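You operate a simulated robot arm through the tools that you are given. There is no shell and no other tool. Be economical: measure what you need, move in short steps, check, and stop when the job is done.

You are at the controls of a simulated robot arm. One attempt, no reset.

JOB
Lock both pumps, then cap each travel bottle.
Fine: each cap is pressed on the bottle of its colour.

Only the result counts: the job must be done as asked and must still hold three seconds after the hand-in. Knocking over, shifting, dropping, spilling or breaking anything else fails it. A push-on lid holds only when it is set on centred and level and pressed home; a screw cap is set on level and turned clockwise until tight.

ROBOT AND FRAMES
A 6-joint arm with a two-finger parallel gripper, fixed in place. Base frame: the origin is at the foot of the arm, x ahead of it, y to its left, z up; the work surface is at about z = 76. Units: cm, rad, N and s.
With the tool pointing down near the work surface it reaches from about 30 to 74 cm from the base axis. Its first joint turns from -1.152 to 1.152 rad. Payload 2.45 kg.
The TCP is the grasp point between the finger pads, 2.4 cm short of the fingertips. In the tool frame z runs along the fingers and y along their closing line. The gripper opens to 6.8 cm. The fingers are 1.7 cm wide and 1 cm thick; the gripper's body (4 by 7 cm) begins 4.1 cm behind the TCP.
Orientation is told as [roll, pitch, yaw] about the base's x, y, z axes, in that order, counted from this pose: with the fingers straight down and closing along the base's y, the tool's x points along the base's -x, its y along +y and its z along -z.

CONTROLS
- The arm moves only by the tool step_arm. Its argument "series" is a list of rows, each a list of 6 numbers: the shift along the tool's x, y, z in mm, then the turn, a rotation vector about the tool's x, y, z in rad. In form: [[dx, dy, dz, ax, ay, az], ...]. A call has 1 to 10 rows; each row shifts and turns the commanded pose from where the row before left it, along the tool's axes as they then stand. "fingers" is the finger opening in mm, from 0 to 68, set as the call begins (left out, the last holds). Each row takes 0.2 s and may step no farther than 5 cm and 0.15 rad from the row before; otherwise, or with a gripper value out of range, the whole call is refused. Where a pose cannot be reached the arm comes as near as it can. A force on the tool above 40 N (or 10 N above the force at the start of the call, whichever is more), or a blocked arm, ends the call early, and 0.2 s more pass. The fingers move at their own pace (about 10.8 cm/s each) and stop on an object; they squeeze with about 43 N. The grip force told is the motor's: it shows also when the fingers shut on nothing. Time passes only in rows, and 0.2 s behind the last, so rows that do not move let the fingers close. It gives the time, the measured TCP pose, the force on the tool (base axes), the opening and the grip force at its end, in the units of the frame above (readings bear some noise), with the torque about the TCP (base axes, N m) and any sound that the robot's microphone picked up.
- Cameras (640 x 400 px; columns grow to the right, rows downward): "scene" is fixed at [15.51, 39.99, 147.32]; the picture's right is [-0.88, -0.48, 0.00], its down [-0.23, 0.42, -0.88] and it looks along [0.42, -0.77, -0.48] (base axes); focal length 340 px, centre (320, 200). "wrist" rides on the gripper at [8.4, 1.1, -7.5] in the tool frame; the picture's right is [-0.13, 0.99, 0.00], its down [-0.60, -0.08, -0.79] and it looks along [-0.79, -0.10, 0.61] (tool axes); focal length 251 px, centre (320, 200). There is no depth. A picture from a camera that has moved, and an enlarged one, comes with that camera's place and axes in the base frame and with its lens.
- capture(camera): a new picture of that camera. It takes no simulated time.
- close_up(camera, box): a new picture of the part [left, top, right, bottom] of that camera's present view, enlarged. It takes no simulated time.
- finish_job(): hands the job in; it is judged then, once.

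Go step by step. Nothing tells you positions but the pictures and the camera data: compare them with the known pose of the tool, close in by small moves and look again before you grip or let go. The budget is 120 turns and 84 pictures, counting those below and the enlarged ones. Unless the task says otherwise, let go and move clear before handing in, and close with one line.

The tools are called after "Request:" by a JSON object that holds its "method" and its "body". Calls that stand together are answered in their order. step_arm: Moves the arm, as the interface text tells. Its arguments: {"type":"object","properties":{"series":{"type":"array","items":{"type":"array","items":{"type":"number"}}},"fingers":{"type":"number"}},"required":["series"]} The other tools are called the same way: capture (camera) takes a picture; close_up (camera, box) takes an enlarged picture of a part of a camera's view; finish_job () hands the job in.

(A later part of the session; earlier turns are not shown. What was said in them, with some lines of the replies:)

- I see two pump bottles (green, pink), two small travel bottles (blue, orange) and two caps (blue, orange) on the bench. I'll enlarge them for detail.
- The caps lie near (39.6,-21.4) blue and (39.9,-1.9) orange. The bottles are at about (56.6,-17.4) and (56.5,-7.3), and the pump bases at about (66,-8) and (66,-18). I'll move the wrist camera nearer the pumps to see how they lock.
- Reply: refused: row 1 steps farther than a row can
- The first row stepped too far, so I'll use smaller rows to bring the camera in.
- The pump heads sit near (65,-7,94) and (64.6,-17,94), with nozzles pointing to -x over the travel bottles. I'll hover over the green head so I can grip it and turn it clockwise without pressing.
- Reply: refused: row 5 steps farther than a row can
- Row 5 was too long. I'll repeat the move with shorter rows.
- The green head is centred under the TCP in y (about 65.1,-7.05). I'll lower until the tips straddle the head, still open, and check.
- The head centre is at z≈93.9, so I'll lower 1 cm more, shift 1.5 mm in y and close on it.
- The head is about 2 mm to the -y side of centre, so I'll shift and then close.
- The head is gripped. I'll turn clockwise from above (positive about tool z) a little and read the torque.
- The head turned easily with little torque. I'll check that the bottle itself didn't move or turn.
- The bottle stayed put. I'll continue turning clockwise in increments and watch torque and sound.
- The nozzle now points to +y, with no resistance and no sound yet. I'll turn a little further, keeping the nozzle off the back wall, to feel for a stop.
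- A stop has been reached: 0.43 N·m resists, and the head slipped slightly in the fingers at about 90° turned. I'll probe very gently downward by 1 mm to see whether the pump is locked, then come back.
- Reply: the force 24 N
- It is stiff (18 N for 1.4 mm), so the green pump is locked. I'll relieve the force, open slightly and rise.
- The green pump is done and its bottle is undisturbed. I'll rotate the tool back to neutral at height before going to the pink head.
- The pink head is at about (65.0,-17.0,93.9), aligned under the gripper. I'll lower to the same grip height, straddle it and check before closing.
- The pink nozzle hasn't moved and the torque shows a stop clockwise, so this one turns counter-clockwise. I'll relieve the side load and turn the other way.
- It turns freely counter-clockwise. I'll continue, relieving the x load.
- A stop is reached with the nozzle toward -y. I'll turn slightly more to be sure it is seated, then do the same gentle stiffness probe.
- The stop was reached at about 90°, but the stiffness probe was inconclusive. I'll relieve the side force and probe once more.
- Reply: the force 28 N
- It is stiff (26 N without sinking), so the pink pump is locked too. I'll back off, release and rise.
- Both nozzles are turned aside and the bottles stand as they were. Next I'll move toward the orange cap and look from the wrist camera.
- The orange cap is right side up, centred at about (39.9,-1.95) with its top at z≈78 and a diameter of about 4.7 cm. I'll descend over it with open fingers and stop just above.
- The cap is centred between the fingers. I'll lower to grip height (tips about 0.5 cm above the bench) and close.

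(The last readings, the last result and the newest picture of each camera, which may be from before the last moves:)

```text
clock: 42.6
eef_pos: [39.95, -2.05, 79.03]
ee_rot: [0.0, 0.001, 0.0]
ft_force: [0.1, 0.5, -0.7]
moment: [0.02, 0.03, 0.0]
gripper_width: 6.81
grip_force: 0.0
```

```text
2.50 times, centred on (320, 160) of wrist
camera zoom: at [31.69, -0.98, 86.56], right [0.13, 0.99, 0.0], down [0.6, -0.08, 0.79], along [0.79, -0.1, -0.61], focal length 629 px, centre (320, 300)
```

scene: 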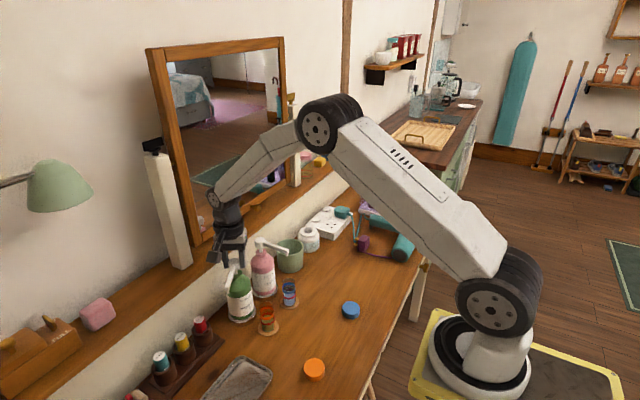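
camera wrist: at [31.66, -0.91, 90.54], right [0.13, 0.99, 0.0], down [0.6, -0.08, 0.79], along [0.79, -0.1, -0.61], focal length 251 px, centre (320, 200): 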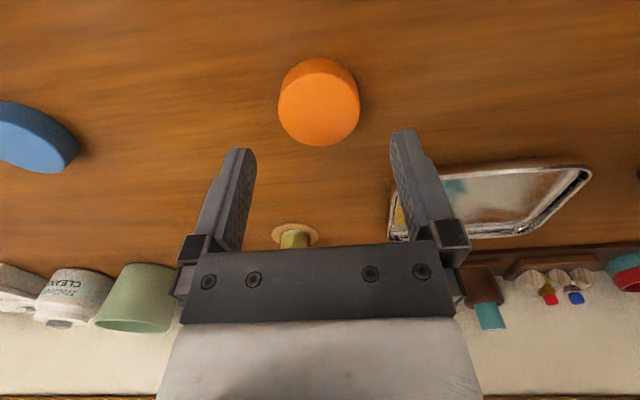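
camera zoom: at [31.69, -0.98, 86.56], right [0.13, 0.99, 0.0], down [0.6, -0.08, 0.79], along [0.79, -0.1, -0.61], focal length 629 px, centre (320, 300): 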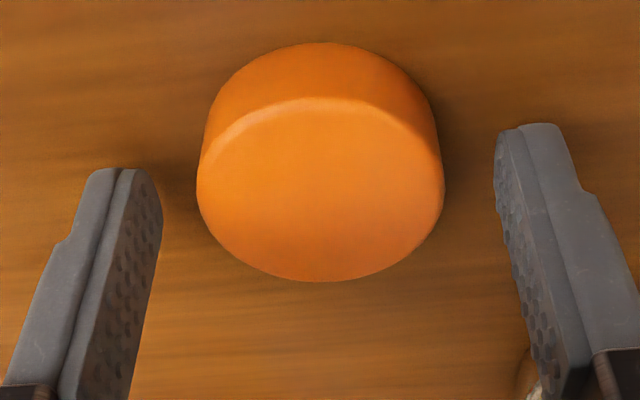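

Request:
{"method": "step_arm", "body": {"series": [[1.5, 1, 3, 0, 0, 0], [0, 0, 0, 0, 0, 0]]}}

Request:
{"method": "step_arm", "body": {"series": [[0, 0, 0, 0, 0, 0], [0, 0, 0, 0, 0, 0]], "fingers": 52}}

Request:
{"method": "step_arm", "body": {"series": [[0, 0, 0, 0, 0, 0], [0, 0, 0, 0, 0, 0]], "fingers": 40}}

Request:
{"method": "close_up", "body": {"camera": "wrist", "box": [220, 80, 420, 240]}}

```text
clock: 43.2
eef_pos: [39.74, -1.91, 78.66]
ee_rot: [0.0, 0.001, -0.001]
ft_force: [0.0, 0.3, -0.6]
moment: [-0.03, -0.02, 0.02]
gripper_width: 6.8
grip_force: 0.1
```

```text
clock: 43.8
eef_pos: [39.86, -1.93, 78.87]
ee_rot: [0.0, -0.001, 0.001]
ft_force: [-0.1, 0.2, -0.1]
moment: [-0.03, -0.02, -0.03]
gripper_width: 5.2
grip_force: 0.1
```

```text
clock: 44.4
eef_pos: [39.71, -2.03, 78.78]
ee_rot: [0.0, 0.0, 0.0]
ft_force: [0.8, 0.7, -0.2]
moment: [-0.02, -0.01, 0.0]
gripper_width: 4.56
grip_force: 42.7
```

```text
2.50 times, centred on (320, 160) of wrist
camera zoom: at [31.51, -0.88, 86.27], right [0.13, 0.99, 0.0], down [0.6, -0.08, 0.79], along [0.79, -0.1, -0.61], focal length 629 px, centre (320, 300)
```

zoom: 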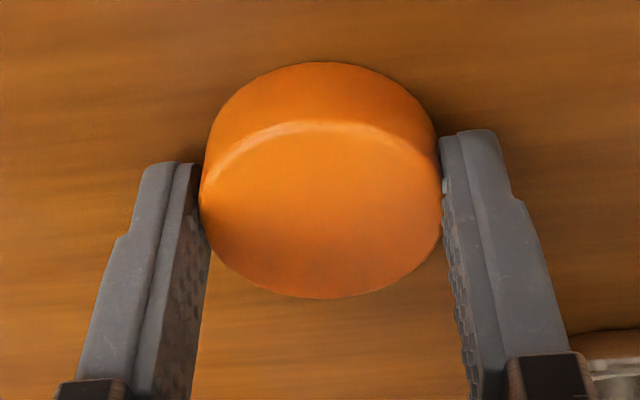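

The orange cap is held firmly, centred in the pads with its top 1.1 cm below the TCP. I'll lift and move to just short of the orange bottle (about 56.3,-7.1, rim z≈84.2) for a measuring look.

Request:
{"method": "step_arm", "body": {"series": [[0, 0, -20, 0, 0, 0], [0, 0, -30, 0, 0, 0], [0, 0, -40, 0, 0, 0], [0, 0, -40, 0, 0, 0], [-20, -10, -30, 0, 0, 0], [-30, -10, 0, 0, 0, 0], [-30, -10, 0, 0, 0, 0], [-30, -10, 0, 0, 0, 0], [-30, -10, 0, 0, 0, 0], [0, 0, 0, 0, 0, 0]]}}

Request:
{"method": "capture", "body": {"camera": "wrist"}}

```text
clock: 46.6
eef_pos: [53.74, -6.83, 94.72]
ee_rot: [0.0, 0.001, -0.001]
ft_force: [-0.1, -0.2, 0.0]
moment: [0.03, 0.0, 0.0]
gripper_width: 4.55
grip_force: 43.2
```

```text
44 pictures are left
camera wrist: at [45.52, -5.77, 102.19], right [0.13, 0.99, 0.0], down [0.6, -0.08, 0.79], along [0.79, -0.1, -0.61], focal length 251 px, centre (320, 200)
```

wrist: 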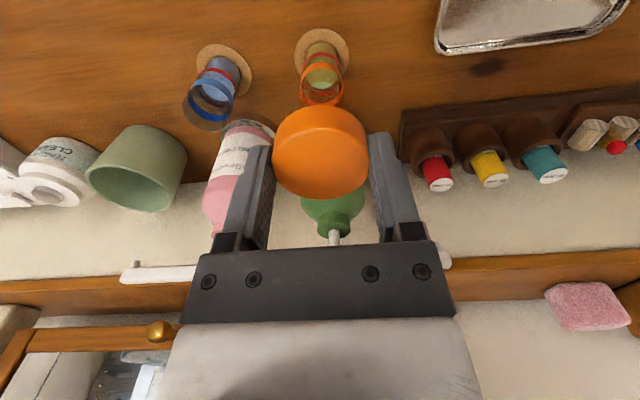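

Request:
{"method": "close_up", "body": {"camera": "wrist", "box": [280, 20, 370, 120]}}

Request:
{"method": "close_up", "body": {"camera": "scene", "box": [230, 270, 310, 350]}}

```text
4.00 times, centred on (325, 70) of wrist
camera zoom: at [45.52, -5.77, 102.19], right [0.13, 0.99, 0.0], down [0.6, -0.08, 0.79], along [0.79, -0.1, -0.61], focal length 1006 px, centre (300, 720)
```

zoom: 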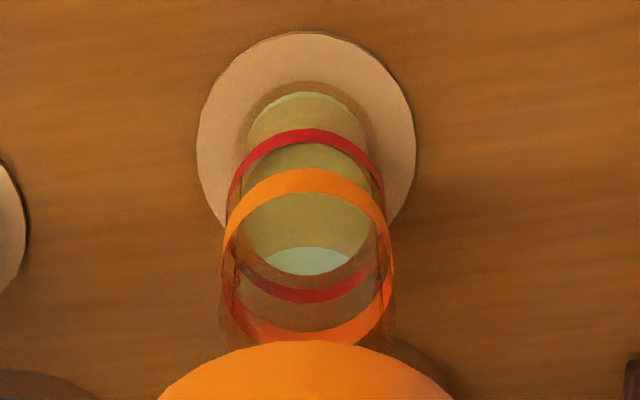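

```text
5.00 times, centred on (270, 310) of scene
camera zoom: at [15.51, 39.99, 147.32], right [-0.88, -0.48, 0.0], down [-0.23, 0.42, -0.88], along [0.42, -0.77, -0.48], focal length 1700 px, centre (570, -350)
```

zoom: 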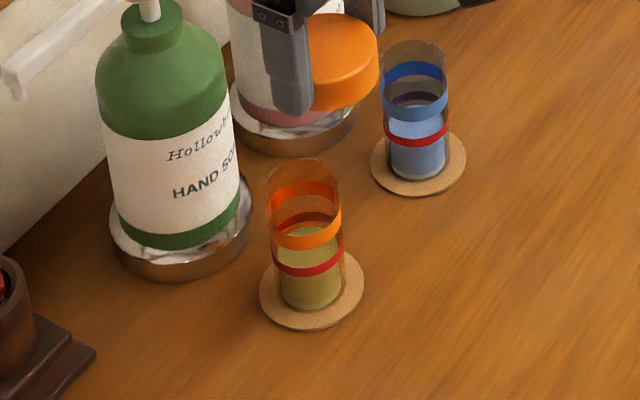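

The orange bottle axis is at about (56.25,-6.95) with its rim near z 84.4. I'll hover the cap about 2 cm above it and check alignment in both views.

Request:
{"method": "step_arm", "body": {"series": [[-24, -1, 0, 0, 0, 0], [0, 0, 30, 0, 0, 0], [0, 0, 20, 0, 0, 0], [0, 0, 0, 0, 0, 0]]}}

Request:
{"method": "close_up", "body": {"camera": "wrist", "box": [240, 40, 400, 200]}}

Request:
{"method": "close_up", "body": {"camera": "scene", "box": [230, 260, 310, 340]}}

```text
clock: 47.6
eef_pos: [56.15, -7.07, 89.84]
ee_rot: [0.0, -0.001, -0.001]
ft_force: [0.7, 0.1, -0.1]
moment: [0.03, -0.01, 0.02]
gripper_width: 4.51
grip_force: 42.7
```

```text
2.50 times, centred on (320, 120) of wrist
camera zoom: at [47.83, -5.97, 97.3], right [0.13, 0.99, 0.0], down [0.6, -0.08, 0.79], along [0.79, -0.1, -0.61], focal length 629 px, centre (320, 400)
```

zoom: 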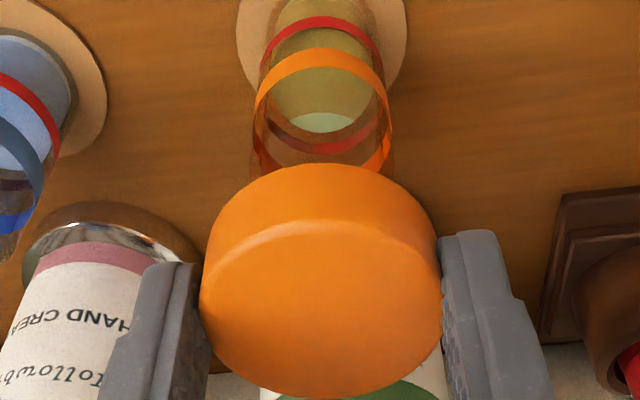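

```text
5.00 times, centred on (270, 300) of scene
camera zoom: at [15.51, 39.99, 147.32], right [-0.88, -0.48, 0.0], down [-0.23, 0.42, -0.88], along [0.42, -0.77, -0.48], focal length 1700 px, centre (570, -300)
```

zoom: 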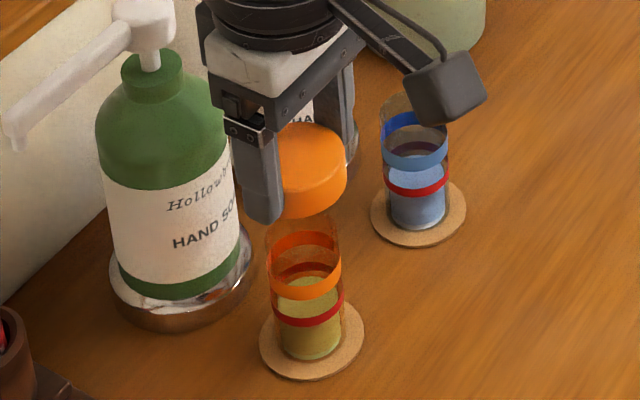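

Alignment is good to about 1 mm. I'll apply the small correction and lower until the cap nears the rim.

Request:
{"method": "step_arm", "body": {"series": [[-1, 0.7, 10, 0, 0, 0], [0, 0, 10, 0, 0, 0], [0, 0, 0, 0, 0, 0]]}}

Request:
{"method": "close_up", "body": {"camera": "scene", "box": [240, 270, 300, 330]}}

Request:
{"method": "close_up", "body": {"camera": "wrist", "box": [240, 40, 400, 200]}}

```text
clock: 48.4
eef_pos: [56.26, -6.96, 87.71]
ee_rot: [0.001, -0.001, 0.0]
ft_force: [0.8, 0.9, -0.5]
moment: [0.0, 0.02, -0.01]
gripper_width: 4.55
grip_force: 42.8
```

```text
6.67 times, centred on (270, 300) of scene
camera zoom: at [15.51, 39.99, 147.32], right [-0.88, -0.48, 0.0], down [-0.23, 0.42, -0.88], along [0.42, -0.77, -0.48], focal length 2267 px, centre (653, -467)
```

zoom: 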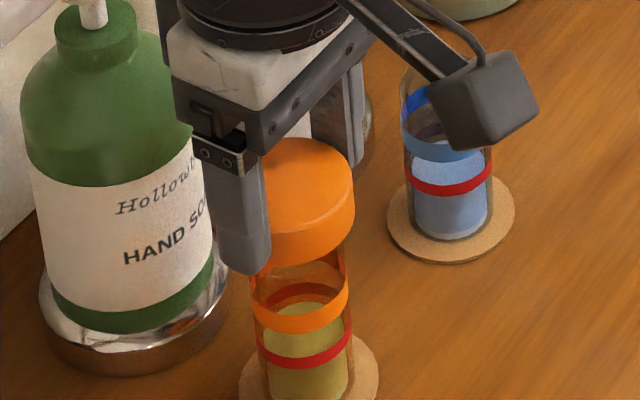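

```text
2.50 times, centred on (320, 120) of wrist
camera zoom: at [48.0, -5.89, 95.23], right [0.13, 0.99, 0.0], down [0.6, -0.08, 0.79], along [0.79, -0.1, -0.61], focal length 629 px, centre (320, 400)
```

zoom: 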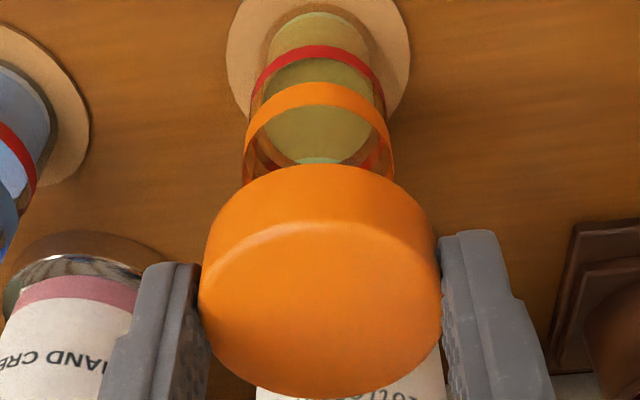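

Both views show the cap centred on the bottle. I'll lower in small steps to find contact.

Request:
{"method": "step_arm", "body": {"series": [[0, 0, 3, 0, 0, 0], [0, 0, 3, 0, 0, 0], [0, 0, 0, 0, 0, 0]]}}

```text
clock: 49.2
eef_pos: [56.24, -7.0, 87.11]
ee_rot: [0.0, 0.0, 0.0]
ft_force: [-0.1, 0.1, -0.2]
moment: [0.01, -0.05, 0.02]
gripper_width: 4.56
grip_force: 43.5
```

Request:
{"method": "step_arm", "body": {"series": [[0, 0, 2, 0, 0, 0], [0, 0, 2, 0, 0, 0], [0, 0, 0, 0, 0, 0]]}}

Request:
{"method": "step_arm", "body": {"series": [[0, 0, 2, 0, 0, 0], [0, 0, 2, 0, 0, 0], [0, 0, 0, 0, 0, 0]]}}

```text
clock: 50.0
eef_pos: [56.28, -6.93, 86.75]
ee_rot: [-0.001, 0.0, 0.0]
ft_force: [-0.7, 0.0, -0.1]
moment: [-0.03, -0.02, 0.0]
gripper_width: 4.54
grip_force: 43.3
```

```text
clock: 50.8
eef_pos: [56.15, -6.88, 86.39]
ee_rot: [0.0, 0.001, 0.0]
ft_force: [-0.1, 0.5, -0.4]
moment: [0.02, -0.01, 0.02]
gripper_width: 4.54
grip_force: 43.5
```

Request:
{"method": "step_arm", "body": {"series": [[0, 0, 2, 0, 0, 0], [0, 0, 2, 0, 0, 0], [0, 0, 0, 0, 0, 0]]}}

Request:
{"method": "close_up", "body": {"camera": "scene", "box": [240, 270, 300, 330]}}

```text
clock: 51.6
eef_pos: [56.3, -6.82, 85.88]
ee_rot: [-0.001, 0.002, 0.0]
ft_force: [-0.2, -0.2, -0.4]
moment: [0.01, 0.0, 0.02]
gripper_width: 4.5
grip_force: 43.0
```

```text
6.67 times, centred on (270, 300) of scene
camera zoom: at [15.51, 39.99, 147.32], right [-0.88, -0.48, 0.0], down [-0.23, 0.42, -0.88], along [0.42, -0.77, -0.48], focal length 2267 px, centre (653, -467)
```

zoom: 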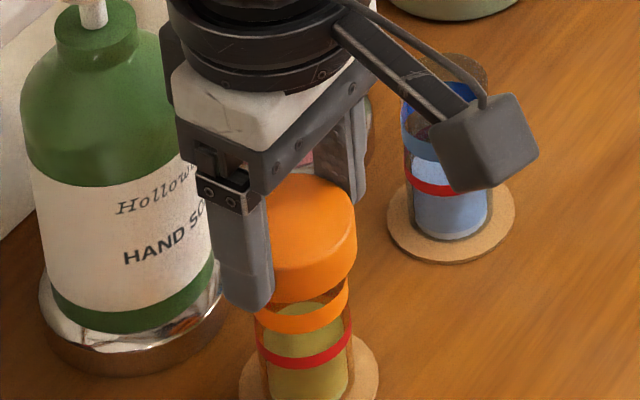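

Request:
{"method": "step_arm", "body": {"series": [[0, 0, 1.5, 0, 0, 0], [0, 0, 1.5, 0, 0, 0], [0, 0, 0, 0, 0, 0]]}}

Request:
{"method": "step_arm", "body": {"series": [[0, 0, 1.5, 0, 0, 0], [0, 0, 1.5, 0, 0, 0], [0, 0, 0, 0, 0, 0]]}}

```text
clock: 52.4
eef_pos: [56.33, -6.78, 85.57]
ee_rot: [0.001, 0.001, 0.0]
ft_force: [-0.3, 0.3, -0.7]
moment: [-0.01, -0.03, 0.01]
gripper_width: 4.54
grip_force: 43.3
```

```text
clock: 53.2
eef_pos: [56.17, -6.94, 85.32]
ee_rot: [0.001, -0.001, 0.0]
ft_force: [-1.2, 0.1, -0.9]
moment: [0.01, -0.02, -0.02]
gripper_width: 4.51
grip_force: 43.0
```

Request:
{"method": "step_arm", "body": {"series": [[0, 0, 1, 0, 0, 0], [0, 0, 1, 0, 0, 0], [0, 0, 1, 0, 0, 0], [0, 0, 0, 0, 0, 0]]}}

Request:
{"method": "close_up", "body": {"camera": "scene", "box": [240, 270, 300, 330]}}

Request:
{"method": "close_up", "body": {"camera": "wrist", "box": [240, 40, 400, 200]}}

```text
clock: 54.2
eef_pos: [56.27, -6.81, 85.05]
ee_rot: [0.0, 0.0, 0.0]
ft_force: [0.1, -0.9, 0.3]
moment: [0.0, 0.01, 0.01]
gripper_width: 4.53
grip_force: 42.6
```

```text
6.67 times, centred on (270, 300) of scene
camera zoom: at [15.51, 39.99, 147.32], right [-0.88, -0.48, 0.0], down [-0.23, 0.42, -0.88], along [0.42, -0.77, -0.48], focal length 2267 px, centre (653, -467)
```

zoom: 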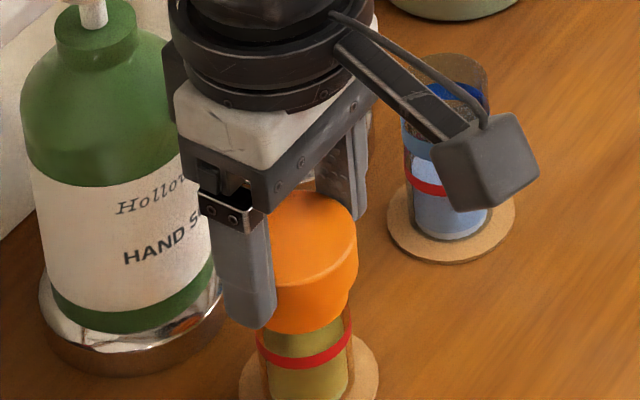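

```text
2.50 times, centred on (320, 120) of wrist
camera zoom: at [48.02, -5.86, 92.56], right [0.13, 0.99, 0.0], down [0.6, -0.08, 0.79], along [0.79, -0.1, -0.61], focal length 629 px, centre (320, 400)
```

zoom: 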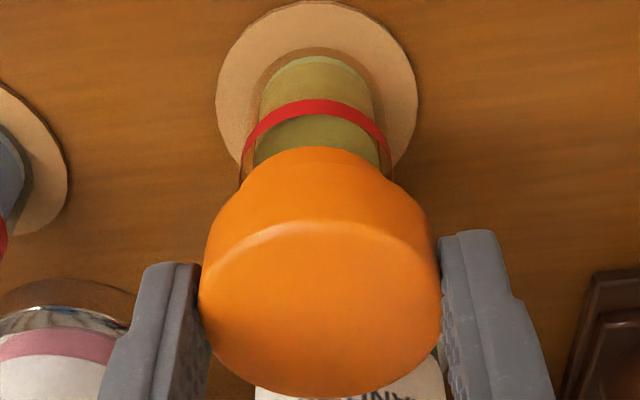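

The cap is sliding over the rim, level, with the orange ring nearly covered. I'll continue down gently until it meets resistance.

Request:
{"method": "step_arm", "body": {"series": [[0, 0, 1, 0, 0, 0], [0, 0, 1, 0, 0, 0], [0, 0, 0, 0, 0, 0]]}}

Request:
{"method": "step_arm", "body": {"series": [[0, 0, 1, 0, 0, 0], [0, 0, 1, 0, 0, 0], [0, 0, 0, 0, 0, 0]]}}

Request:
{"method": "step_arm", "body": {"series": [[0, 0, 1, 0, 0, 0], [0, 0, 1, 0, 0, 0], [0, 0, 0, 0, 0, 0]]}}

```text
clock: 55.0
eef_pos: [56.18, -6.89, 84.91]
ee_rot: [0.001, -0.001, 0.001]
ft_force: [-0.5, 1.9, 4.9]
moment: [0.06, 0.06, -0.01]
gripper_width: 4.52
grip_force: 42.6
heard: snap
```

```text
clock: 55.8
eef_pos: [56.32, -6.86, 84.8]
ee_rot: [-0.001, -0.004, 0.001]
ft_force: [-7.6, 0.5, 37.9]
moment: [0.08, 0.61, 0.01]
gripper_width: 4.53
grip_force: 43.0
```

```text
clock: 56.6
eef_pos: [56.56, -6.8, 84.72]
ee_rot: [-0.002, -0.008, -0.001]
ft_force: [-1.1, 0.5, 39.3]
moment: [0.03, 0.17, 0.0]
gripper_width: 4.52
grip_force: 42.7
```

A snap was heard, so the orange cap is home. I'll relieve the load and check before opening.

Request:
{"method": "step_arm", "body": {"series": [[0, 0, -4, 0, 0, 0], [0, 0, 0, 0, 0, 0]]}}

Request:
{"method": "close_up", "body": {"camera": "scene", "box": [240, 270, 300, 330]}}

```text
clock: 57.2
eef_pos: [56.09, -6.82, 84.71]
ee_rot: [0.0, 0.003, 0.0]
ft_force: [2.7, -0.2, 5.6]
moment: [-0.06, -0.24, 0.01]
gripper_width: 4.55
grip_force: 43.0
```

```text
6.67 times, centred on (270, 300) of scene
camera zoom: at [15.51, 39.99, 147.32], right [-0.88, -0.48, 0.0], down [-0.23, 0.42, -0.88], along [0.42, -0.77, -0.48], focal length 2267 px, centre (653, -467)
```

zoom: 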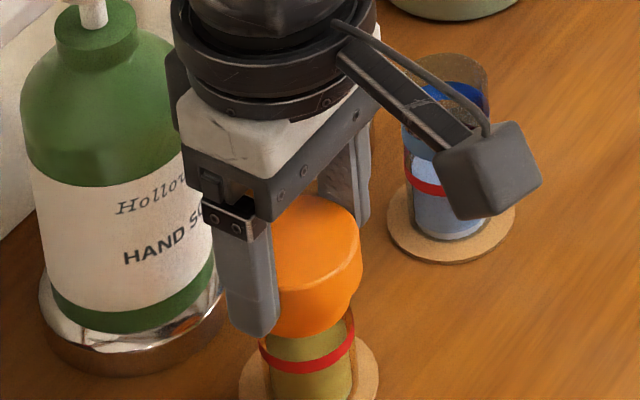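

Request:
{"method": "step_arm", "body": {"series": [[0, 0, 0, 0, 0, 0], [0, 0, 0, 0, 0, 0]], "fingers": 58}}

Request:
{"method": "step_arm", "body": {"series": [[0, 0, -20, 0, 0, 0], [0, 0, -30, 0, 0, 0], [0, 0, -40, 0, 0, 0], [30, 0, -20, 0, 0, 0], [30, 0, 0, 0, 0, 0], [30, 0, 0, 0, 0, 0], [30, 0, 0, 0, 0, 0], [0, 0, 0, 0, 0, 0]]}}

Request:
{"method": "close_up", "body": {"camera": "scene", "box": [230, 260, 310, 340]}}

Request:
{"method": "capture", "body": {"camera": "wrist"}}

```text
clock: 57.8
eef_pos: [56.21, -6.89, 84.85]
ee_rot: [0.0, 0.002, -0.001]
ft_force: [-0.2, -0.1, -0.6]
moment: [-0.02, 0.0, 0.01]
gripper_width: 5.81
grip_force: 0.1
```

```text
clock: 59.6
eef_pos: [44.27, -6.93, 95.97]
ee_rot: [0.001, 0.002, 0.001]
ft_force: [-0.5, -0.4, 0.2]
moment: [0.01, 0.02, 0.03]
gripper_width: 5.79
grip_force: 0.1
```

```text
5.00 times, centred on (270, 300) of scene
camera zoom: at [15.51, 39.99, 147.32], right [-0.88, -0.48, 0.0], down [-0.23, 0.42, -0.88], along [0.42, -0.77, -0.48], focal length 1700 px, centre (570, -300)
```

zoom: 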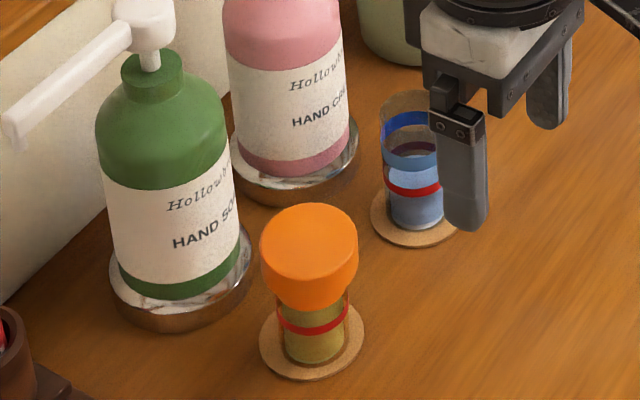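

```text
32 pictures are left
camera wrist: at [36.03, -5.88, 103.47], right [0.13, 0.99, 0.0], down [0.6, -0.08, 0.79], along [0.79, -0.1, -0.61], focal length 251 px, centre (320, 200)
```

wrist: 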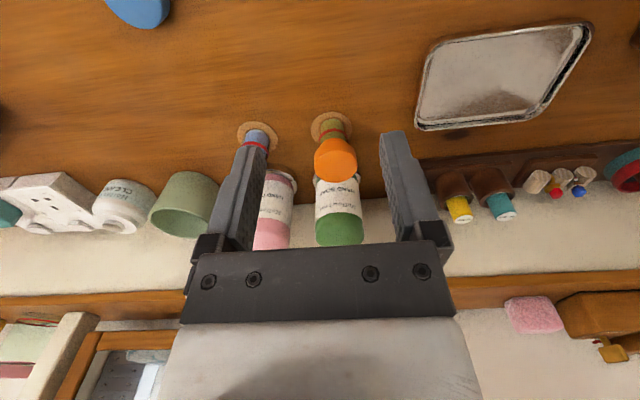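

The orange cap sits level and the bottle stands on its coaster. Next is the blue cap near (39.7,-21.4); I'll move to look at it.

Request:
{"method": "step_arm", "body": {"series": [[17, -29, 0, 0, 0, 0], [17, -29, 0, 0, 0, 0], [17, -29, 0, 0, 0, 0], [17, -29, 0, 0, 0, 0], [15, -29, 0, 0, 0, 0], [0, 0, 0, 0, 0, 0]], "fingers": 68}}

Request:
{"method": "capture", "body": {"camera": "wrist"}}

Request:
{"method": "close_up", "body": {"camera": "scene", "box": [310, 270, 400, 350]}}

```text
clock: 61.0
eef_pos: [36.03, -21.37, 95.77]
ee_rot: [0.0, -0.001, 0.0]
ft_force: [0.5, 0.0, -0.4]
moment: [-0.03, 0.02, 0.02]
gripper_width: 6.77
grip_force: 0.1
```

```text
31 pictures are left
camera wrist: at [27.71, -20.43, 103.32], right [0.13, 0.99, 0.0], down [0.6, -0.08, 0.79], along [0.79, -0.1, -0.61], focal length 251 px, centre (320, 200)
```

wrist: 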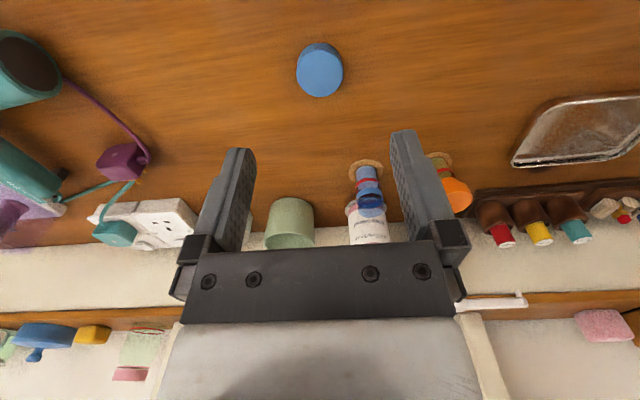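

```text
5.00 times, centred on (355, 310) of scene
camera zoom: at [15.51, 39.99, 147.32], right [-0.88, -0.48, 0.0], down [-0.23, 0.42, -0.88], along [0.42, -0.77, -0.48], focal length 1700 px, centre (145, -350)
```

zoom: 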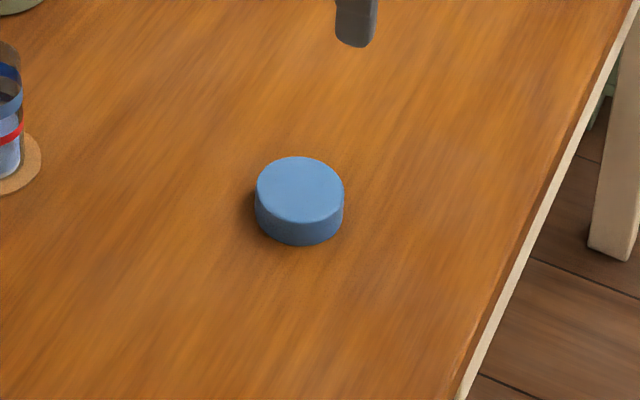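

The blue cap is at about (40.05,-21.9), right side up. I'll descend above it and check.

Request:
{"method": "step_arm", "body": {"series": [[-20, -4, 30, 0, 0, 0], [-20, 0, 30, 0, 0, 0], [0, 0, 35, 0, 0, 0], [0, 0, 33, 0, 0, 0], [0, 0, 0, 0, 0, 0]]}}

Request:
{"method": "close_up", "body": {"camera": "wrist", "box": [220, 40, 420, 240]}}

```text
clock: 62.2
eef_pos: [40.05, -21.78, 83.03]
ee_rot: [0.001, 0.0, 0.0]
ft_force: [0.3, 0.1, 0.1]
moment: [0.0, -0.01, 0.0]
gripper_width: 6.8
grip_force: 0.1
```

```text
2.00 times, centred on (320, 140) of wrist
camera zoom: at [31.72, -20.83, 90.52], right [0.13, 0.99, 0.0], down [0.6, -0.08, 0.79], along [0.79, -0.1, -0.61], focal length 503 px, centre (320, 320)
```

zoom: 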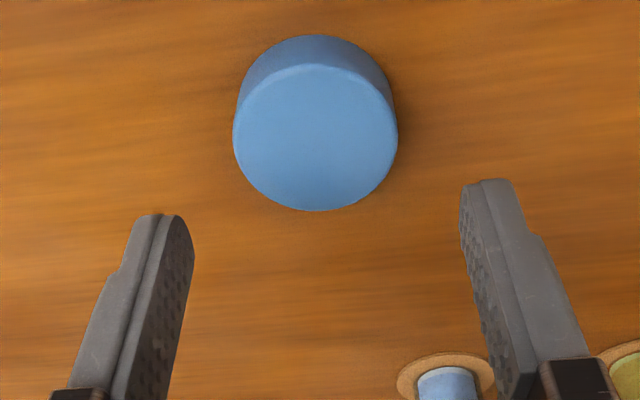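

Request:
{"method": "step_arm", "body": {"series": [[1, -0.7, 20, 0, 0, 0], [0, 0, 23, 0, 0, 0], [0, 0, 0, 0, 0, 0]]}}

Request:
{"method": "step_arm", "body": {"series": [[0, 0, 0, 0, 0, 0], [0, 0, 0, 0, 0, 0]], "fingers": 52}}

Request:
{"method": "step_arm", "body": {"series": [[0, 0, 0, 0, 0, 0], [0, 0, 0, 0, 0, 0]], "fingers": 40}}

Request:
{"method": "close_up", "body": {"camera": "wrist", "box": [220, 80, 420, 240]}}

```text
clock: 63.0
eef_pos: [39.97, -21.88, 78.7]
ee_rot: [0.0, 0.0, 0.0]
ft_force: [1.0, -0.4, 0.3]
moment: [-0.01, 0.0, 0.03]
gripper_width: 6.83
grip_force: 0.0
```

```text
clock: 63.6
eef_pos: [39.85, -21.92, 78.63]
ee_rot: [0.002, 0.001, 0.001]
ft_force: [0.8, 0.2, 0.1]
moment: [-0.03, 0.01, -0.02]
gripper_width: 5.19
grip_force: 0.1
```

```text
clock: 64.2
eef_pos: [39.83, -22.0, 78.71]
ee_rot: [-0.001, 0.001, -0.001]
ft_force: [0.0, 0.0, 0.0]
moment: [0.0, -0.02, -0.01]
gripper_width: 4.54
grip_force: 42.9
```

```text
2.50 times, centred on (320, 160) of wrist
camera zoom: at [31.6, -20.92, 86.22], right [0.13, 0.99, 0.0], down [0.6, -0.08, 0.79], along [0.79, -0.1, -0.61], focal length 629 px, centre (320, 300)
```

zoom: 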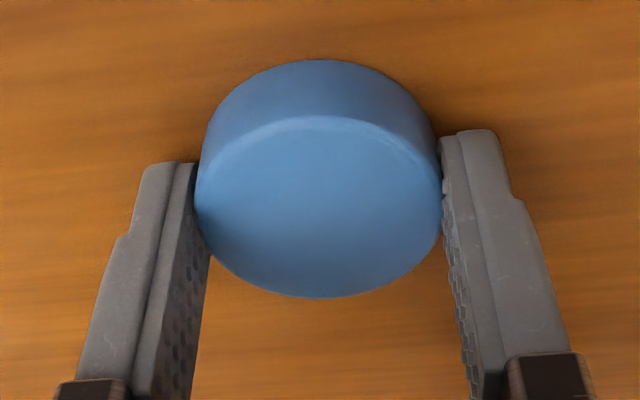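

The blue cap is held centred. I'll lift it and move short of the blue bottle for a measuring look.

Request:
{"method": "step_arm", "body": {"series": [[0, 0, -20, 0, 0, 0], [0, 0, -30, 0, 0, 0], [0, 0, -40, 0, 0, 0], [0, 0, -40, 0, 0, 0], [-20, 10, -30, 0, 0, 0], [-30, 10, 0, 0, 0, 0], [-30, 10, 0, 0, 0, 0], [-30, 10, 0, 0, 0, 0], [-29, 8, 0, 0, 0, 0], [0, 0, 0, 0, 0, 0]]}}

Request:
{"method": "close_up", "body": {"camera": "wrist", "box": [270, 10, 370, 120]}}

Request:
{"method": "close_up", "body": {"camera": "scene", "box": [250, 260, 330, 320]}}

```text
clock: 66.4
eef_pos: [53.79, -16.93, 94.77]
ee_rot: [0.0, -0.001, -0.001]
ft_force: [-0.4, -0.3, -0.4]
moment: [0.04, 0.01, 0.03]
gripper_width: 4.53
grip_force: 43.2
```

```text
3.64 times, centred on (320, 65) of wrist
camera zoom: at [45.55, -15.94, 102.19], right [0.13, 0.99, 0.0], down [0.6, -0.08, 0.79], along [0.79, -0.1, -0.61], focal length 914 px, centre (320, 691)
```

zoom: 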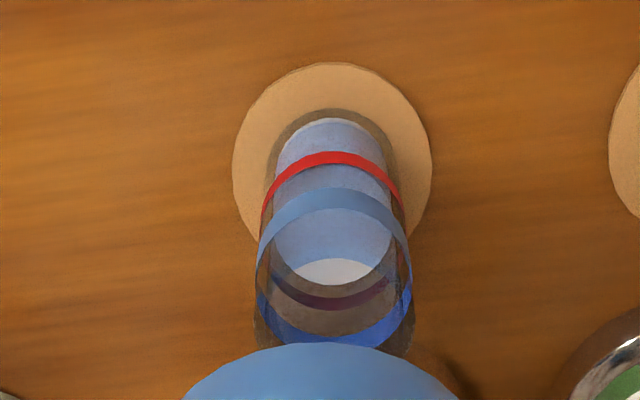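

```text
6.67 times, centred on (290, 290) of scene
camera zoom: at [15.51, 39.99, 147.32], right [-0.88, -0.48, 0.0], down [-0.23, 0.42, -0.88], along [0.42, -0.77, -0.48], focal length 2267 px, centre (520, -400)
```

zoom: 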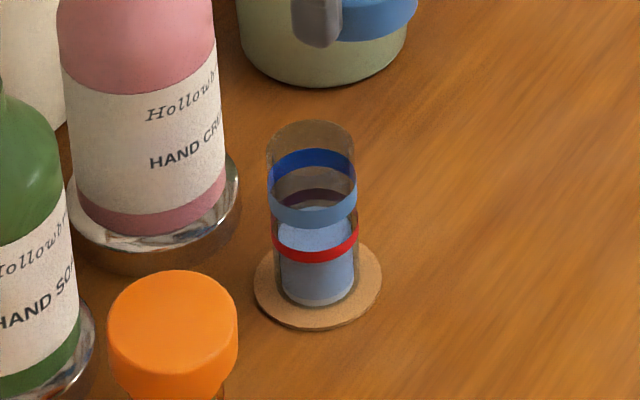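

The blue bottle axis comes out at (56.28,-16.93), the same geometry as the orange one. I'll move over it and lower to just above the rim.

Request:
{"method": "step_arm", "body": {"series": [[-24.5, 0.3, 0, 0, 0, 0], [0, 0, 30, 0, 0, 0], [0, 0, 30, 0, 0, 0], [0, 0, 10, 0, 0, 0], [0, 0, 0, 0, 0, 0]]}}

Request:
{"method": "close_up", "body": {"camera": "wrist", "box": [240, 40, 400, 200]}}

Request:
{"method": "close_up", "body": {"camera": "scene", "box": [250, 250, 330, 320]}}

```text
clock: 67.6
eef_pos: [56.22, -16.94, 87.79]
ee_rot: [0.0, 0.0, -0.001]
ft_force: [-0.2, 0.2, -0.5]
moment: [-0.01, -0.01, -0.01]
gripper_width: 4.51
grip_force: 42.8
```

```text
2.50 times, centred on (320, 120) of wrist
camera zoom: at [47.92, -15.95, 95.25], right [0.13, 0.99, 0.0], down [0.6, -0.08, 0.79], along [0.79, -0.1, -0.61], focal length 629 px, centre (320, 400)
```

zoom: 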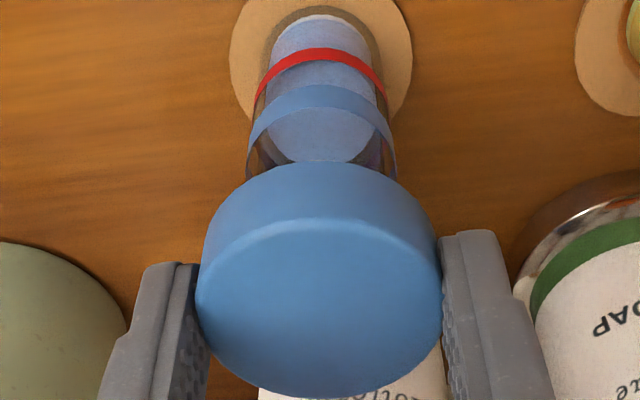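

```text
5.71 times, centred on (290, 285) of scene
camera zoom: at [15.51, 39.99, 147.32], right [-0.88, -0.48, 0.0], down [-0.23, 0.42, -0.88], along [0.42, -0.77, -0.48], focal length 1943 px, centre (491, -286)
```

zoom: 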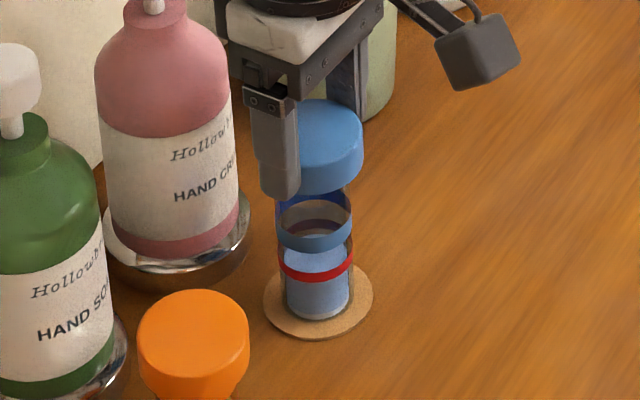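

Only about 0.5 mm of y correction is needed. I'll lower in small steps as before.

Request:
{"method": "step_arm", "body": {"series": [[-0.5, 0.6, 3, 0, 0, 0], [0, 0, 3, 0, 0, 0], [0, 0, 3, 0, 0, 0], [0, 0, 3, 0, 0, 0], [0, 0, 0, 0, 0, 0]]}}

Request:
{"method": "step_arm", "body": {"series": [[0, 0, 3, 0, 0, 0], [0, 0, 3, 0, 0, 0], [0, 0, 3, 0, 0, 0], [0, 0, 3, 0, 0, 0], [0, 0, 0, 0, 0, 0]]}}

Request:
{"method": "step_arm", "body": {"series": [[0, 0, 1, 0, 0, 0], [0, 0, 1, 0, 0, 0], [0, 0, 0, 0, 0, 0]]}}

```text
clock: 68.8
eef_pos: [56.3, -16.92, 86.6]
ee_rot: [0.001, 0.0, -0.001]
ft_force: [-0.3, -0.4, 0.0]
moment: [0.02, 0.0, 0.03]
gripper_width: 4.53
grip_force: 43.2
```

```text
clock: 70.0
eef_pos: [56.23, -16.95, 85.32]
ee_rot: [0.0, -0.001, 0.0]
ft_force: [-0.3, 0.8, -0.5]
moment: [0.02, 0.0, -0.01]
gripper_width: 4.51
grip_force: 43.0
```

```text
clock: 70.8
eef_pos: [56.27, -17.0, 85.1]
ee_rot: [0.0, 0.001, 0.0]
ft_force: [0.8, 0.4, -0.3]
moment: [0.02, -0.04, 0.0]
gripper_width: 4.53
grip_force: 43.1
```

Request:
{"method": "step_arm", "body": {"series": [[0, 0, 1, 0, 0, 0], [0, 0, 1, 0, 0, 0], [0, 0, 0, 0, 0, 0]]}}

```text
clock: 71.6
eef_pos: [56.32, -16.97, 84.95]
ee_rot: [0.001, -0.001, -0.001]
ft_force: [0.5, -0.5, -0.3]
moment: [0.0, -0.02, -0.02]
gripper_width: 4.53
grip_force: 42.9
```

Request:
{"method": "step_arm", "body": {"series": [[0, 0, 1, 0, 0, 0], [0, 0, 0, 0, 0, 0]]}}

```text
clock: 72.2
eef_pos: [56.25, -16.88, 84.83]
ee_rot: [-0.001, 0.001, 0.002]
ft_force: [-0.6, 0.4, -0.1]
moment: [0.0, 0.0, 0.01]
gripper_width: 4.51
grip_force: 43.0
```

Request:
{"method": "step_arm", "body": {"series": [[0, 0, 1, 0, 0, 0], [0, 0, 0, 0, 0, 0]]}}

Request:
{"method": "close_up", "body": {"camera": "scene", "box": [250, 250, 330, 320]}}

```text
clock: 72.8
eef_pos: [56.25, -16.96, 84.73]
ee_rot: [0.0, -0.001, 0.0]
ft_force: [-2.2, -0.1, 11.4]
moment: [0.0, 0.16, 0.02]
gripper_width: 4.54
grip_force: 43.2
heard: snap
```

```text
5.71 times, centred on (290, 285) of scene
camera zoom: at [15.49, 39.99, 147.32], right [-0.88, -0.48, 0.0], down [-0.23, 0.42, -0.88], along [0.42, -0.77, -0.48], focal length 1943 px, centre (491, -286)
```

zoom: 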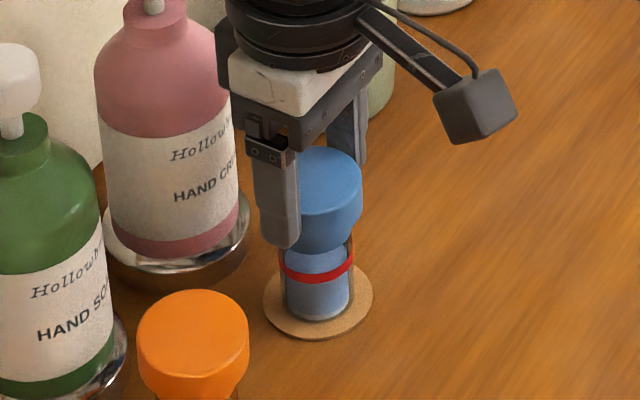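

The blue cap snapped on too. I'll press a touch more to be sure it is home, then relieve, release and back off.

Request:
{"method": "step_arm", "body": {"series": [[0, 0, 1, 0, 0, 0], [0, 0, 0, 0, 0, 0]]}}

Request:
{"method": "step_arm", "body": {"series": [[0, 0, -2, 0, 0, 0], [0, 0, 0, 0, 0, 0]]}}

Request:
{"method": "step_arm", "body": {"series": [[0, 0, 0, 0, 0, 0], [0, 0, 0, 0, 0, 0]], "fingers": 58}}

Request:
{"method": "step_arm", "body": {"series": [[0, 0, -20, 0, 0, 0], [0, 0, -30, 0, 0, 0], [0, 0, -40, 0, 0, 0], [30, 0, -30, 0, 0, 0], [30, 0, -30, 0, 0, 0], [30, 0, 0, 0, 0, 0], [30, 0, 0, 0, 0, 0], [30, 0, 0, 0, 0, 0], [0, 0, 0, 0, 0, 0]]}}

Request:
{"method": "close_up", "body": {"camera": "scene", "box": [200, 220, 360, 340]}}

Request:
{"method": "capture", "body": {"camera": "wrist"}}

```text
clock: 73.4
eef_pos: [56.48, -17.09, 84.87]
ee_rot: [-0.002, -0.003, -0.001]
ft_force: [-5.4, 1.3, 30.2]
moment: [0.04, 0.45, 0.0]
gripper_width: 4.52
grip_force: 42.8
```

```text
clock: 74.0
eef_pos: [56.28, -16.98, 84.94]
ee_rot: [-0.001, 0.0, 0.0]
ft_force: [3.6, -1.5, 7.2]
moment: [-0.12, -0.31, -0.02]
gripper_width: 4.52
grip_force: 42.8
```

```text
clock: 74.6
eef_pos: [56.15, -17.0, 84.89]
ee_rot: [0.0, 0.002, 0.0]
ft_force: [-0.2, 0.2, -0.6]
moment: [-0.01, 0.0, 0.03]
gripper_width: 5.8
grip_force: 0.0
```

```text
clock: 76.6
eef_pos: [41.16, -16.99, 100.03]
ee_rot: [-0.001, 0.002, 0.0]
ft_force: [-0.1, 0.1, -0.8]
moment: [0.02, 0.01, 0.01]
gripper_width: 5.79
grip_force: 0.1
```

```text
3.33 times, centred on (280, 280) of scene
camera zoom: at [15.51, 39.99, 147.32], right [-0.88, -0.48, 0.0], down [-0.23, 0.42, -0.88], along [0.42, -0.77, -0.48], focal length 1133 px, centre (453, -67)
```

zoom: 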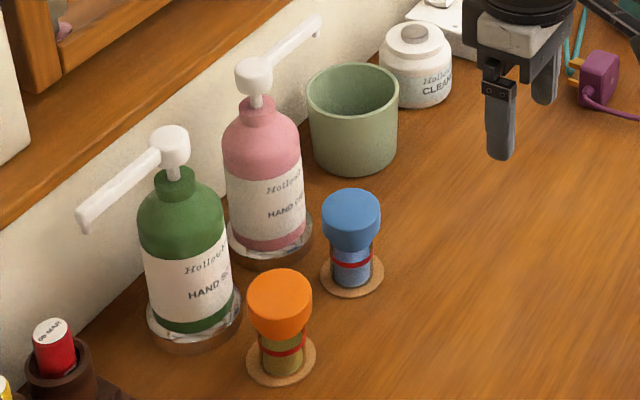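

```text
21 pictures are left
camera wrist: at [33.01, -15.93, 107.44], right [0.13, 0.99, 0.0], down [0.6, -0.08, 0.79], along [0.79, -0.1, -0.61], focal length 251 px, centre (320, 200)
```

wrist: 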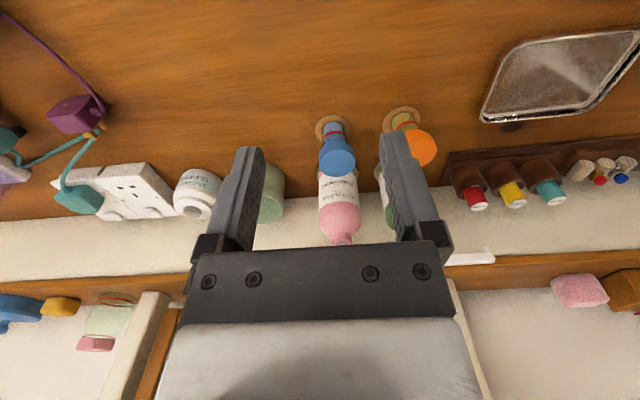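

Both caps are on and level. I had backed off green's turn slightly after reaching its stop, so as a precaution I'll re-grip that head and confirm it is at the stop.

Request:
{"method": "step_arm", "body": {"series": [[-30, 12, -20, 0, 0, 0], [-30, 12, -20, 0, 0, 0], [-30, 12, 0, 0, 0, 0], [-30, 12, 0, 0, 0, 0], [-30, 12, 0, 0, 0, 0], [-30, 12, 0, 0, 0, 0], [-30, 12, 0, 0, 0, 0], [-28, 15, 0, 0, 0, 0], [0, 0, 0, 0, 0, 0.14], [0, 0, 0, 0, 0, 0.14]], "fingers": 50}}

Request:
{"method": "step_arm", "body": {"series": [[0, 0, 0, 0, 0, 0.14], [0, 0, 0, 0, 0, 0.14], [0, 0, 0, 0, 0, 0.14], [0, 0, 0, 0, 0, 0.14], [0, 0, 0, 0, 0, 0.14], [0, 0, 0, 0, 0, 0.14], [0, 0, 0, 0, 0, 0.14], [0, 0, 0, 0, 0, 0.14], [0, 0, 0, 0, 0, 0]]}}

Request:
{"method": "capture", "body": {"camera": "wrist"}}

```text
clock: 78.8
eef_pos: [64.99, -7.15, 103.79]
ee_rot: [0.001, 0.001, -0.284]
ft_force: [0.7, 0.7, -1.1]
moment: [0.0, 0.02, -0.02]
gripper_width: 5.01
grip_force: 0.1
```

```text
clock: 80.8
eef_pos: [65.06, -7.12, 103.92]
ee_rot: [0.0, -0.001, -1.402]
ft_force: [-0.2, 0.6, 0.2]
moment: [0.0, -0.02, -0.01]
gripper_width: 5.0
grip_force: 0.0
```

```text
20 pictures are left
camera wrist: at [64.86, 1.35, 111.35], right [1.0, 0.04, 0.0], down [0.02, -0.61, 0.79], along [0.03, -0.79, -0.61], focal length 251 px, centre (320, 200)
```

wrist: 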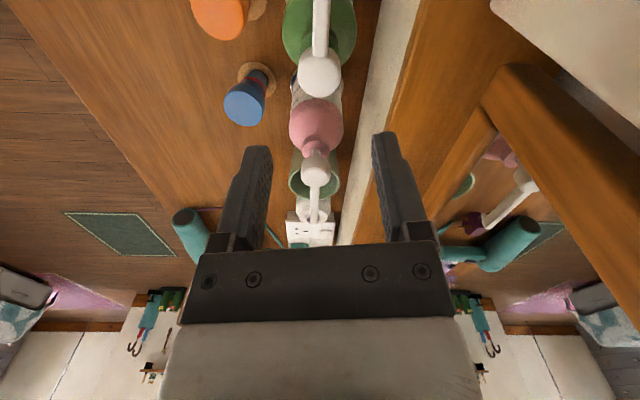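

The green nozzle is at about 88–90° turned. I'll lower, close on the head and nudge it clockwise to confirm the stop.

Request:
{"method": "step_arm", "body": {"series": [[0, 0, 30, 0, 0, 0], [0, 0, 30, 0, 0, 0], [0, 0, 20, 0, 0, 0], [0, 0, 9, 0, 0, 0], [0, 0, 0, 0, 0, 0]], "fingers": 44}}

Request:
{"method": "step_arm", "body": {"series": [[0, 0, 0, 0, 0, 0], [0, 0, 0, 0, 0, 0]], "fingers": 20}}

Request:
{"method": "step_arm", "body": {"series": [[0, 0, 0, 0, 0, 0.06], [0, 0, 0, 0, 0, 0]]}}

Request:
{"method": "step_arm", "body": {"series": [[0, 0, 0, 0, 0, 0.06], [0, 0, 0, 0, 0, 0]]}}

```text
clock: 82.0
eef_pos: [65.16, -7.04, 94.96]
ee_rot: [0.001, 0.0, -1.4]
ft_force: [0.1, 0.1, 0.0]
moment: [0.0, -0.01, 0.0]
gripper_width: 4.39
grip_force: 0.0
```

```text
clock: 82.6
eef_pos: [64.87, -7.07, 94.98]
ee_rot: [-0.002, 0.0, -1.398]
ft_force: [-4.9, -0.7, 0.9]
moment: [-0.03, 0.06, 0.03]
gripper_width: 2.82
grip_force: 42.7
```

```text
clock: 83.2
eef_pos: [65.06, -7.08, 95.01]
ee_rot: [-0.002, 0.0, -1.459]
ft_force: [-4.9, -2.8, -2.0]
moment: [-0.35, 0.04, 0.43]
gripper_width: 2.84
grip_force: 42.8
```

```text
clock: 83.8
eef_pos: [65.04, -7.02, 94.84]
ee_rot: [-0.002, 0.0, -1.52]
ft_force: [-8.1, -4.5, -2.3]
moment: [-0.17, 0.11, 0.4]
gripper_width: 2.81
grip_force: 42.2
```

It meets the stop immediately, so green is fully turned. I'll release and move clear.

Request:
{"method": "step_arm", "body": {"series": [[0, 0, 0, 0, 0, 0], [0, 0, 0, 0, 0, 0]], "fingers": 42}}

Request:
{"method": "step_arm", "body": {"series": [[0, 0, -20, 0, 0, 0], [0, 0, -30, 0, 0, 0], [0, 0, -40, 0, 0, 0], [0, 0, -40, 0, 0, 0], [0, -30, -20, 0, 0, 0], [0, -35, 0, 0, 0, 0], [0, -35, 0, 0, 0, 0], [0, -35, 0, 0, 0, 0], [0, 0, 0, 0, 0, 0]]}}

Request:
{"method": "capture", "body": {"camera": "scene"}}

Request:
{"method": "close_up", "body": {"camera": "scene", "box": [200, 220, 360, 340]}}

```text
clock: 84.4
eef_pos: [65.04, -7.1, 94.95]
ee_rot: [0.002, 0.0, -1.521]
ft_force: [0.7, -0.3, 0.6]
moment: [0.0, 0.03, 0.0]
gripper_width: 4.2
grip_force: 0.2
```

```text
clock: 86.4
eef_pos: [51.58, -7.92, 109.92]
ee_rot: [0.001, 0.002, -1.521]
ft_force: [0.0, -0.2, 0.7]
moment: [0.01, -0.01, 0.02]
gripper_width: 4.19
grip_force: 0.1
```

```text
19 pictures are left
```

scene: 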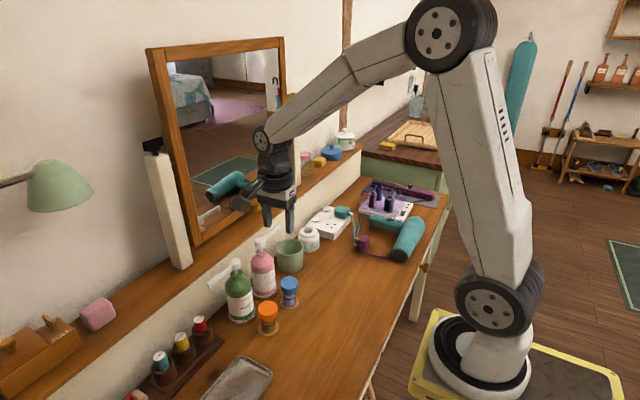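

```text
3.33 times, centred on (280, 280) of scene
camera zoom: at [15.51, 39.99, 147.32], right [-0.88, -0.48, 0.0], down [-0.23, 0.42, -0.88], along [0.42, -0.77, -0.48], focal length 1133 px, centre (453, -67)
```

zoom: 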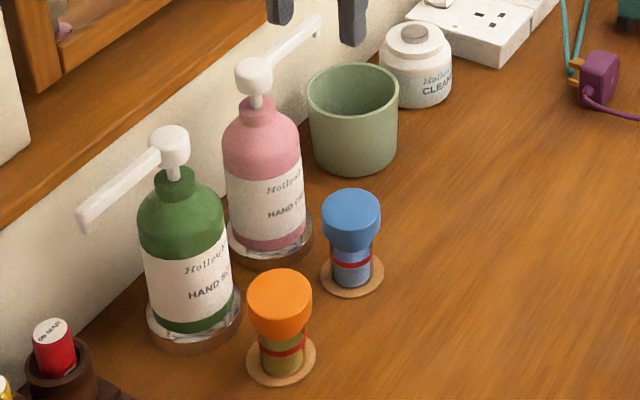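

Both pumps are turned to their lock stops, both caps are snapped on, everything stands in place and the arm is clear. I'm handing in now.

Request:
{"method": "finish_job", "body": {}}

```text
The job is handed in.
```

I turned both pumps to their lock stops, where each felt rigid when pressed lightly, and pressed each cap onto the bottle of its own colour until it snapped. The orange bottle may have shifted about 2 mm on its coaster while I was pressing its cap on.
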